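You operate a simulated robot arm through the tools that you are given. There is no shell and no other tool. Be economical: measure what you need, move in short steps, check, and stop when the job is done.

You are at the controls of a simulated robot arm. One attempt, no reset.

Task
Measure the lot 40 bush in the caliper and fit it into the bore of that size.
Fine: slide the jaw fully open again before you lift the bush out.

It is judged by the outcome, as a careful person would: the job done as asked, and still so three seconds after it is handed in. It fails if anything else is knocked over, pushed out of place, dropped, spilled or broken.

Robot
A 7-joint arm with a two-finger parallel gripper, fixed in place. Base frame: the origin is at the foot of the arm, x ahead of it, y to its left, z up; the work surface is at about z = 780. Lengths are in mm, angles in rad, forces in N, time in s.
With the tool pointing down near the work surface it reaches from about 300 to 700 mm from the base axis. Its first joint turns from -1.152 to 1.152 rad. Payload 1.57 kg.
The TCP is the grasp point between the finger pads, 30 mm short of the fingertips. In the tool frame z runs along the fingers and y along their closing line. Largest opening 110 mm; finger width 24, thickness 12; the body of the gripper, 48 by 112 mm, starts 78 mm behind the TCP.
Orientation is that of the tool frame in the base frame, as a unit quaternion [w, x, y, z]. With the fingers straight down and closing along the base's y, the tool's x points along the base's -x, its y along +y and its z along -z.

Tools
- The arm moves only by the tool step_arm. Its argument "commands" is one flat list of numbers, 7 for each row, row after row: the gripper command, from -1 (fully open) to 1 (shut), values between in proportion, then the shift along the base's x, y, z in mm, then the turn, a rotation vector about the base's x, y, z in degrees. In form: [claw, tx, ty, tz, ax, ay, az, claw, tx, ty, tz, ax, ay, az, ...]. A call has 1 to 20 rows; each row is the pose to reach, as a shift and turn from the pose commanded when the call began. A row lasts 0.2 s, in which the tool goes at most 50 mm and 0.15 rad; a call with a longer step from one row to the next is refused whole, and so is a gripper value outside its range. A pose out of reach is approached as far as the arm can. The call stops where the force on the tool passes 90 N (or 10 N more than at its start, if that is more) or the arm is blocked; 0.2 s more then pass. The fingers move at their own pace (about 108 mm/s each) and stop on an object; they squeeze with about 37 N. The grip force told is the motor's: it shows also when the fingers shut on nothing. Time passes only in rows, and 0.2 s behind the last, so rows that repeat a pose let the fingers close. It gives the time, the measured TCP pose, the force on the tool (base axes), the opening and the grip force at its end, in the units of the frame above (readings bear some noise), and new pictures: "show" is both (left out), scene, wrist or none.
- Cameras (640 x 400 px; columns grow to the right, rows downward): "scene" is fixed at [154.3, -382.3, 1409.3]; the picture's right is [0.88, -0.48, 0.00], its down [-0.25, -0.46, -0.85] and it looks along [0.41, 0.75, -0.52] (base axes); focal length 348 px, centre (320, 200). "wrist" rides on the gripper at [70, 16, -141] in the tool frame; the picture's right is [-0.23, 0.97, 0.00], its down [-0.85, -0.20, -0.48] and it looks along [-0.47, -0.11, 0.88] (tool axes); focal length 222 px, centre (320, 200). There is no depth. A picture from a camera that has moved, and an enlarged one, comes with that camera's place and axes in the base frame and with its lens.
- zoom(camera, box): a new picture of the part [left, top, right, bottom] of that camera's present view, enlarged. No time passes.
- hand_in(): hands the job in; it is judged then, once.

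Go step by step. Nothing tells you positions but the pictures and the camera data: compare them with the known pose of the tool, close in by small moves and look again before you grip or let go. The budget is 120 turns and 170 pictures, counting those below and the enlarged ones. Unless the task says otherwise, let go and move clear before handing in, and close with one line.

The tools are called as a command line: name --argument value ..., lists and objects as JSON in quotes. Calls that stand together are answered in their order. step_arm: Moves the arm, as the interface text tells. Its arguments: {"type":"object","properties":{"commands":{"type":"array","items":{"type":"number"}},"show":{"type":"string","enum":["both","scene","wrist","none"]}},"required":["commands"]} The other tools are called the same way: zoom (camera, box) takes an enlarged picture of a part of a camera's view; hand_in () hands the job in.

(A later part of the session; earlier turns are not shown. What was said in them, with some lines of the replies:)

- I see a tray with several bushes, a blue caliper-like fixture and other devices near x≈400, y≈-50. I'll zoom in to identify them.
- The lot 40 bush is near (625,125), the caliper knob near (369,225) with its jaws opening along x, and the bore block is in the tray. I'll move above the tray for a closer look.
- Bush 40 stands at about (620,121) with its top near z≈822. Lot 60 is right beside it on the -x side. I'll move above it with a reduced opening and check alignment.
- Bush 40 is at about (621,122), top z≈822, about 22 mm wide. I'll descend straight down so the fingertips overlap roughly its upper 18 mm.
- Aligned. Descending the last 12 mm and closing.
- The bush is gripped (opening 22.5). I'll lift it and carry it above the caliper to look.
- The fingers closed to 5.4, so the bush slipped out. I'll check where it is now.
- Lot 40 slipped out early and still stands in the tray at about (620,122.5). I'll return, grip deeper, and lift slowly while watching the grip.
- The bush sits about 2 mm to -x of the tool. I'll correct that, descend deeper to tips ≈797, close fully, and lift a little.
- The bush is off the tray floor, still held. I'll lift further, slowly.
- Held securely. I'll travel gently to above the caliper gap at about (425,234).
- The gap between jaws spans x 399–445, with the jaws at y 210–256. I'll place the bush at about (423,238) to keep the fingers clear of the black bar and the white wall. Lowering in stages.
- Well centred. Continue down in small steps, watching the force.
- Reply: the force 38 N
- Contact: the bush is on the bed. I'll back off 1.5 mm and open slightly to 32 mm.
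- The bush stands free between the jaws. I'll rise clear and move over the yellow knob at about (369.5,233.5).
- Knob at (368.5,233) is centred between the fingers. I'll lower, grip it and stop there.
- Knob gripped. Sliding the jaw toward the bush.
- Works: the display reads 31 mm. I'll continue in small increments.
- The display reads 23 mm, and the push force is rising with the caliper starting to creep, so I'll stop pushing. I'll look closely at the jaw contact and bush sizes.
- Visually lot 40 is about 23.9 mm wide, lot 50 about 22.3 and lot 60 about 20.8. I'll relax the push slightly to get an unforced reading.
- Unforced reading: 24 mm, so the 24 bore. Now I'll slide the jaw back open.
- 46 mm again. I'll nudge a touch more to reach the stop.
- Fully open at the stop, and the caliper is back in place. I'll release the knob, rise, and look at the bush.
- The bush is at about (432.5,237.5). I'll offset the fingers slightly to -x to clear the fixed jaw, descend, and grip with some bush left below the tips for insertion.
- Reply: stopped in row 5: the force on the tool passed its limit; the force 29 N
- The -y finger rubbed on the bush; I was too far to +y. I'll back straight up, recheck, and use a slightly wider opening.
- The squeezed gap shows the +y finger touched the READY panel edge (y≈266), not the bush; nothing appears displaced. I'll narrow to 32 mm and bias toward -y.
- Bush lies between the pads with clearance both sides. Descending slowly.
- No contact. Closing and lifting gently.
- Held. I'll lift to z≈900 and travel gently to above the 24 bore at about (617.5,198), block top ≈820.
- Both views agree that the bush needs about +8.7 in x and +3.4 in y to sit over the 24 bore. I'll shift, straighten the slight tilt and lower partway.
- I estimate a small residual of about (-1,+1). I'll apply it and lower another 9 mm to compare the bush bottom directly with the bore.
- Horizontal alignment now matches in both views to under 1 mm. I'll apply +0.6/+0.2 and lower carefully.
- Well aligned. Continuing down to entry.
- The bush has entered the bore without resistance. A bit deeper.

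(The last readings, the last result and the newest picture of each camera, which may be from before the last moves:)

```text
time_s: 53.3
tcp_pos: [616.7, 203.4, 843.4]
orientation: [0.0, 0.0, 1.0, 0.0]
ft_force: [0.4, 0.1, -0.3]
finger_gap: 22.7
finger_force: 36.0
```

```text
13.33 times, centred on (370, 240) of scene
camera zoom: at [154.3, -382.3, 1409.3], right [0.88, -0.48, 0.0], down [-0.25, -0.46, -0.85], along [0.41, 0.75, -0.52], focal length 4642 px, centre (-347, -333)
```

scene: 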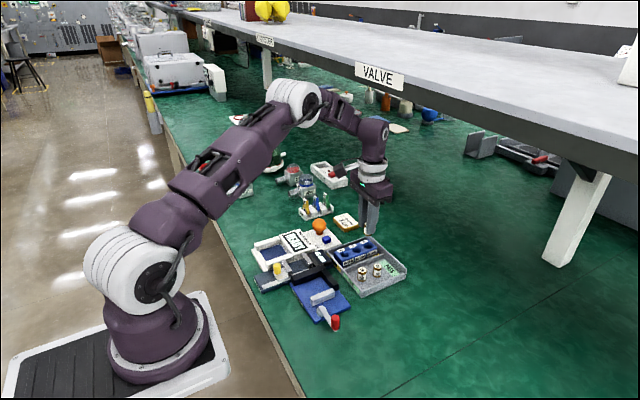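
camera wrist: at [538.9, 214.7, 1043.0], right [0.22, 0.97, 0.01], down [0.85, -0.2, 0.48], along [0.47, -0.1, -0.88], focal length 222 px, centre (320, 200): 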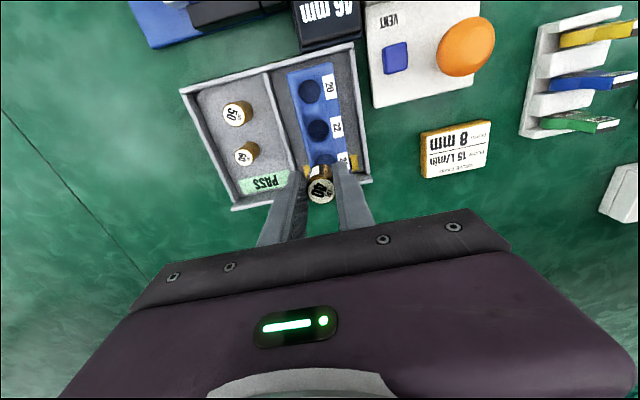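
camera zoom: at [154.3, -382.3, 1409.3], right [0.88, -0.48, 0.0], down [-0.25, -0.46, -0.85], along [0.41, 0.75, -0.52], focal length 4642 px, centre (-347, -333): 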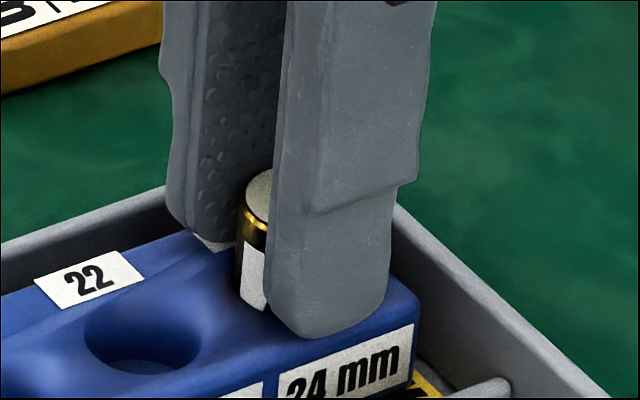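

Bush is several mm into the bore. Releasing gently so it slides home.

step_arm --commands '[0.5, 0, 0, 0, 0, 0, 0, 0.35, 0, 0, 0, 0, 0, 0, 0.35, 0, 0, 0, 0, 0, 0, 0.35, 0, 0, 10, 0, 0, 0, 0.35, 0, 0, 30, 0, 0, 0, 0.35, 0, 0, 45, 0, 0, 0, 0.35, 0, 0, 45, 0, 0, 0]' --show "none"

zoom --camera "scene" --box '[330, 225, 400, 280]'

zoom --camera "wrist" --box '[270, 110, 370, 190]'

```text
time_s: 54.9
tcp_pos: [617.4, 201.6, 888.6]
orientation: [0.0, -0.001, 1.0, 0.001]
ft_force: [-0.3, -0.5, -0.8]
finger_gap: 35.9
finger_force: 0.1
```

```text
7.27 times, centred on (365, 252) of scene
camera zoom: at [154.3, -382.3, 1409.3], right [0.88, -0.48, 0.0], down [-0.25, -0.46, -0.85], along [0.41, 0.75, -0.52], focal length 2532 px, centre (-7, -182)
```

zoom: 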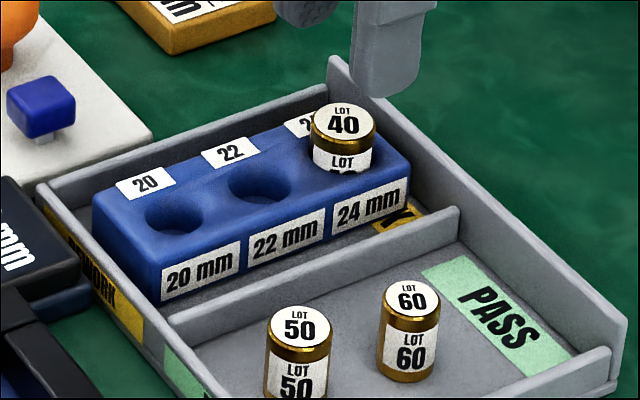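

```text
5.00 times, centred on (320, 150) of wrist
camera zoom: at [547.6, 218.2, 1030.7], right [0.23, 0.97, 0.0], down [0.86, -0.2, 0.48], along [0.47, -0.11, -0.88], focal length 1111 px, centre (320, 450)
```

zoom: 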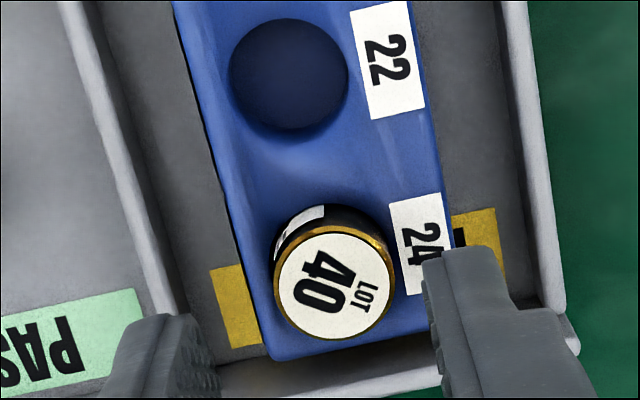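

The bush stands upright in the 24 bore with part protruding. I'll press lightly with closed fingers to confirm it's fully seated.

step_arm --commands '[0.7, 1, 0.5, 0, 0, 0, 0, 1, 1, 0.5, 0, 0, 0, 0, 1, 1, 0.5, -6, 0, 0, 0, 1, 1, 0.5, -12, 0, 0, 0, 1, 1, 0.5, -16, 0, 0, 0, 1, 1, 0.5, -16, 0, 0, 0]' --show "none"

zoom --camera "scene" --box '[340, 215, 400, 265]'

```text
time_s: 56.3
tcp_pos: [618.7, 202.8, 872.1]
orientation: [0.001, -0.002, 1.0, 0.001]
ft_force: [0.1, -0.7, -0.2]
finger_gap: 0.0
finger_force: 21.3
```

```text
8.00 times, centred on (370, 240) of scene
camera zoom: at [154.3, -382.3, 1409.3], right [0.88, -0.48, 0.0], down [-0.25, -0.46, -0.85], along [0.41, 0.75, -0.52], focal length 2785 px, centre (-80, -120)
```

zoom: 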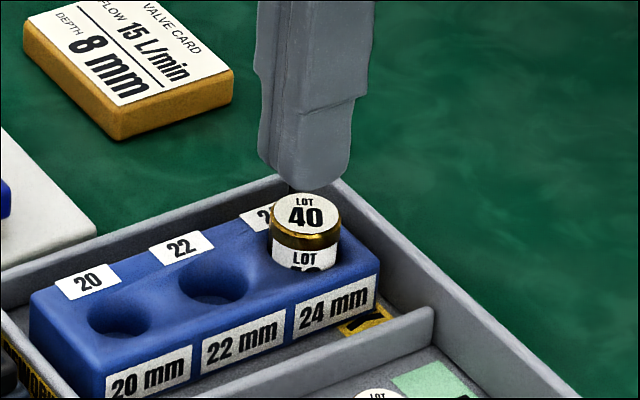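

step_arm --commands '[1, 0, 0, -3, 0, 0, 0, 1, 0, 0, -6, 0, 0, 0, 1, 0, 0, -8, 0, 0, 0, 1, 0, 0, -8, 0, 0, 0]' --show "none"

zoom --camera "scene" --box '[340, 215, 400, 265]'

```text
time_s: 57.3
tcp_pos: [617.5, 204.7, 865.8]
orientation: [0.0, 0.0, 1.0, 0.001]
ft_force: [-0.1, -0.3, -0.4]
finger_gap: 0.1
finger_force: 21.7
```

```text
8.00 times, centred on (370, 240) of scene
camera zoom: at [154.3, -382.3, 1409.3], right [0.88, -0.48, 0.0], down [-0.25, -0.46, -0.85], along [0.41, 0.75, -0.52], focal length 2785 px, centre (-80, -120)
```

zoom: 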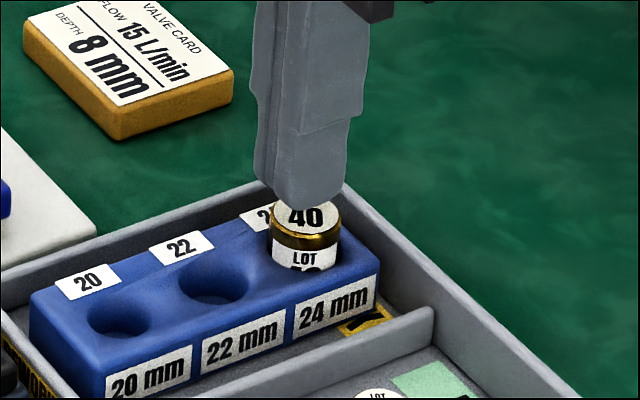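

step_arm --commands '[1, 0, 0, -2, 0, 0, 0, 1, 0, 0, -4, 0, 0, 0, 1, 0, 0, -4, 0, 0, 0]' --show "none"

zoom --camera "scene" --box '[340, 215, 400, 265]'

```text
time_s: 58.1
tcp_pos: [616.6, 204.7, 859.7]
orientation: [-0.001, -0.001, 1.0, 0.0]
ft_force: [0.2, -0.3, -0.1]
finger_gap: 0.0
finger_force: 21.3
```

```text
8.00 times, centred on (370, 240) of scene
camera zoom: at [154.3, -382.3, 1409.3], right [0.88, -0.48, 0.0], down [-0.25, -0.46, -0.85], along [0.41, 0.75, -0.52], focal length 2785 px, centre (-80, -120)
```

zoom: 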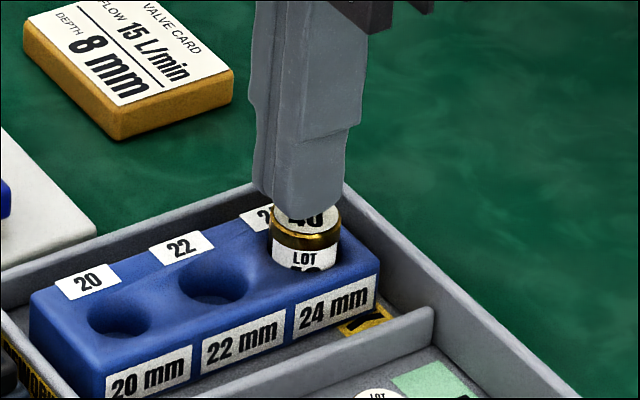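

step_arm --commands '[1, 0, 0, -1, 0, 0, 0, 1, 0, 0, -2, 0, 0, 0, 1, 0, 0, -2, 0, 0, 0]' --show "none"

zoom --camera "scene" --box '[340, 215, 400, 265]'

```text
time_s: 58.9
tcp_pos: [616.8, 203.5, 857.6]
orientation: [0.0, -0.001, 1.0, 0.001]
ft_force: [0.6, 0.9, -0.4]
finger_gap: 0.0
finger_force: 21.4
```

```text
8.00 times, centred on (370, 240) of scene
camera zoom: at [154.3, -382.3, 1409.3], right [0.88, -0.48, 0.0], down [-0.25, -0.46, -0.85], along [0.41, 0.75, -0.52], focal length 2785 px, centre (-80, -120)
```

zoom: 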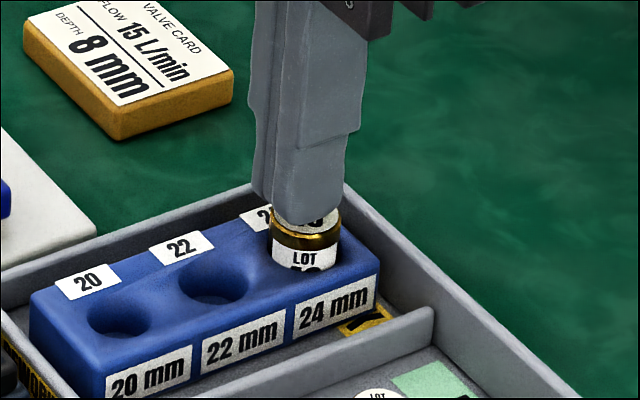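

step_arm --commands '[1, 1, 0, -1, 0, 0, 0, 1, 1, 0, -2, 0, 0, 0, 1, 1, 0, -2, 0, 0, 0]' --show "none"

zoom --camera "scene" --box '[340, 215, 400, 265]'

```text
time_s: 59.7
tcp_pos: [618.4, 204.6, 855.9]
orientation: [0.0, -0.001, 1.0, 0.0]
ft_force: [0.5, 0.4, -0.1]
finger_gap: 0.0
finger_force: 21.3
```

```text
8.00 times, centred on (370, 240) of scene
camera zoom: at [154.3, -382.3, 1409.3], right [0.88, -0.48, 0.0], down [-0.25, -0.46, -0.85], along [0.41, 0.75, -0.52], focal length 2785 px, centre (-80, -120)
```

zoom: 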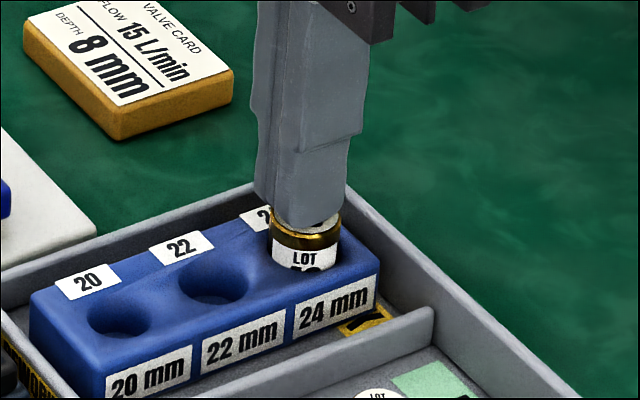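

step_arm --commands '[1, 0, 0, -1, 0, 0, 0, 1, 0, 0, -2, 0, 0, 0, 1, 0, 0, -2, 0, 0, 0]' --show "none"

zoom --camera "scene" --box '[340, 215, 400, 265]'

```text
time_s: 60.5
tcp_pos: [618.8, 203.6, 854.9]
orientation: [0.0, 0.0, 1.0, 0.0]
ft_force: [-0.8, -0.1, -0.7]
finger_gap: 0.0
finger_force: 21.5
```

```text
8.00 times, centred on (370, 240) of scene
camera zoom: at [154.3, -382.3, 1409.3], right [0.88, -0.48, 0.0], down [-0.25, -0.46, -0.85], along [0.41, 0.75, -0.52], focal length 2785 px, centre (-80, -120)
```

zoom: 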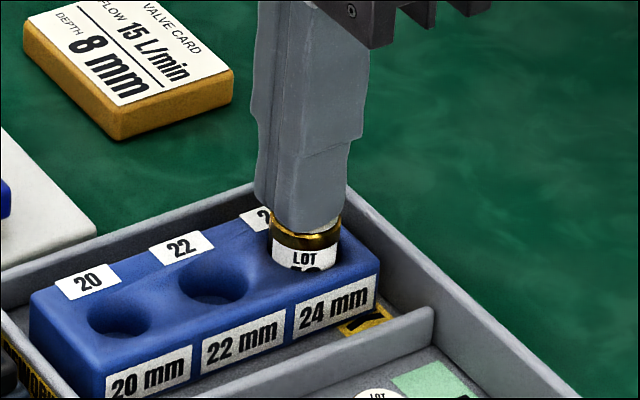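

step_arm --commands '[1, 0, 0, -1, 0, 0, 0, 1, 0, 0, -2, 0, 0, 0, 1, 0, 0, -2, 0, 0, 0]' --show "none"

zoom --camera "scene" --box '[340, 215, 400, 265]'

```text
time_s: 61.3
tcp_pos: [619.0, 203.7, 853.4]
orientation: [0.001, -0.001, 1.0, 0.002]
ft_force: [-2.4, 0.9, 14.7]
finger_gap: 0.2
finger_force: 21.3
```

```text
8.00 times, centred on (370, 240) of scene
camera zoom: at [154.0, -382.4, 1409.3], right [0.88, -0.48, 0.0], down [-0.25, -0.46, -0.85], along [0.41, 0.75, -0.52], focal length 2785 px, centre (-80, -120)
```

zoom: 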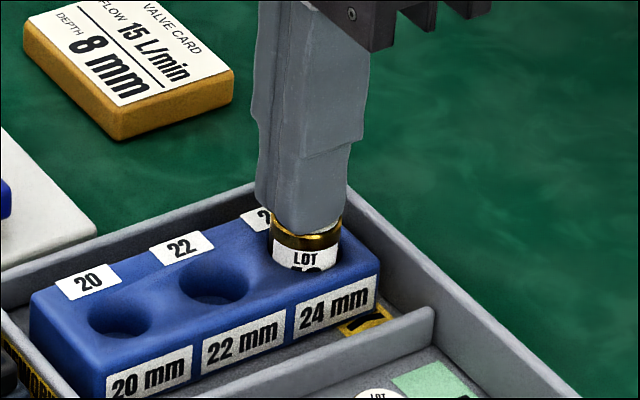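

Contact with firm resistance. One slightly firmer press to be sure, then retreat.

step_arm --commands '[1, 0, 0, -1, 0, 0, 0, 1, 0, 0, -1.5, 0, 0, 0, 1, 0, 0, -1.5, 0, 0, 0]' --show "none"

step_arm --commands '[1, 0, 0, 5, 0, 0, 0, 1, 0, 0, 25, 0, 0, 0, 1, 0, 0, 60, 0, 0, 0, 1, -10, 0, 100, 0, 0, 0, 0, -40, 0, 130, 0, 0, 0, -1, -70, 0, 150, 0, 0, 0, -1, -70, 0, 150, 0, 0, 0]'

zoom --camera "scene" --box '[330, 225, 400, 280]'

zoom --camera "scene" --box '[240, 200, 420, 340]'

```text
time_s: 62.1
tcp_pos: [618.1, 204.6, 853.1]
orientation: [0.002, -0.001, 1.0, 0.002]
ft_force: [-5.1, 0.8, 45.3]
finger_gap: 0.1
finger_force: 21.5
```

```text
time_s: 63.7
tcp_pos: [547.8, 204.1, 1002.6]
orientation: [0.0, -0.001, 1.0, 0.002]
ft_force: [0.7, 0.0, 0.6]
finger_gap: 109.9
finger_force: 0.0
camera wrist: at [478.0, 220.2, 1144.7], right [0.23, 0.97, 0.0], down [0.86, -0.2, 0.48], along [0.47, -0.11, -0.88], focal length 222 px, centre (320, 200)
```

scene: 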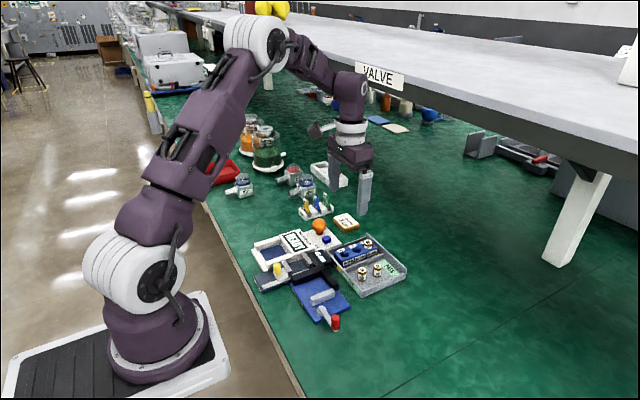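
wrist: 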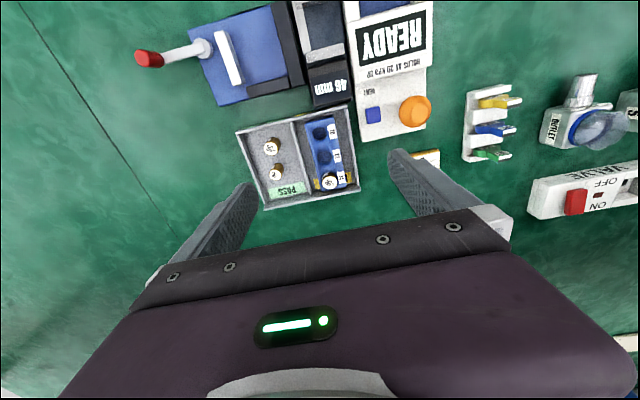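

```text
7.27 times, centred on (365, 252) of scene
camera zoom: at [154.3, -382.3, 1409.3], right [0.88, -0.48, 0.0], down [-0.25, -0.46, -0.85], along [0.41, 0.75, -0.52], focal length 2532 px, centre (-7, -182)
```

zoom: 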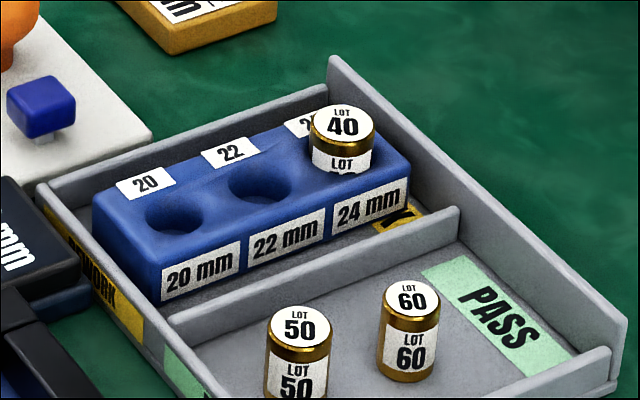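

```text
2.86 times, centred on (330, 270) of scene
camera zoom: at [154.3, -382.3, 1409.3], right [0.88, -0.48, 0.0], down [-0.25, -0.46, -0.85], along [0.41, 0.75, -0.52], focal length 995 px, centre (291, 0)
```

zoom: 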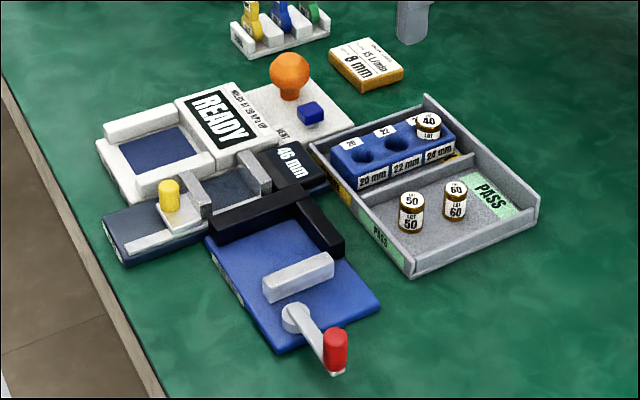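

zoom --camera "scene" --box '[350, 230, 390, 260]'

zoom --camera "wrist" --box '[290, 100, 370, 210]'

```text
13.33 times, centred on (370, 245) of scene
camera zoom: at [154.3, -382.3, 1409.3], right [0.88, -0.48, 0.0], down [-0.25, -0.46, -0.85], along [0.41, 0.75, -0.52], focal length 4642 px, centre (-347, -400)
```

zoom: 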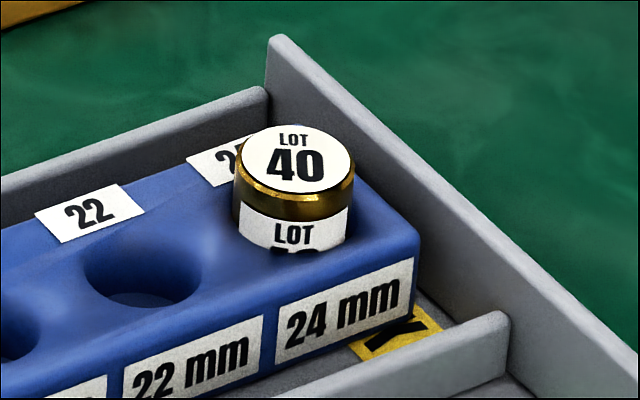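

```text
3.64 times, centred on (330, 155) of wrist
camera zoom: at [478.0, 220.2, 1144.7], right [0.23, 0.97, 0.0], down [0.86, -0.2, 0.48], along [0.47, -0.11, -0.88], focal length 808 px, centre (284, 364)
```

zoom: 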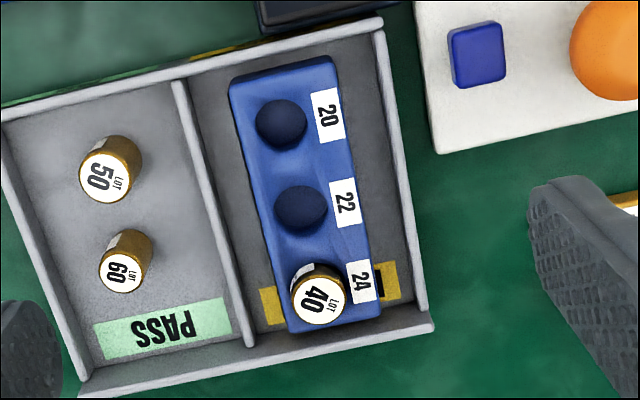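

The lot 40 bush is seated upright in the 24 mm bore. The caliper is fully open at 46 mm, nothing else looks disturbed, and the arm is clear, so I'm handing in.

hand_in

```text
The job is handed in.
```

The lot 40 bush measured 24 mm with the jaw unforced, and it now sits in the 24 mm bore. I slid the jaw fully open to 46 mm before lifting the bush out. On the first pick-up it slipped from the fingers and stayed standing in the tray; nothing ended up out of place.
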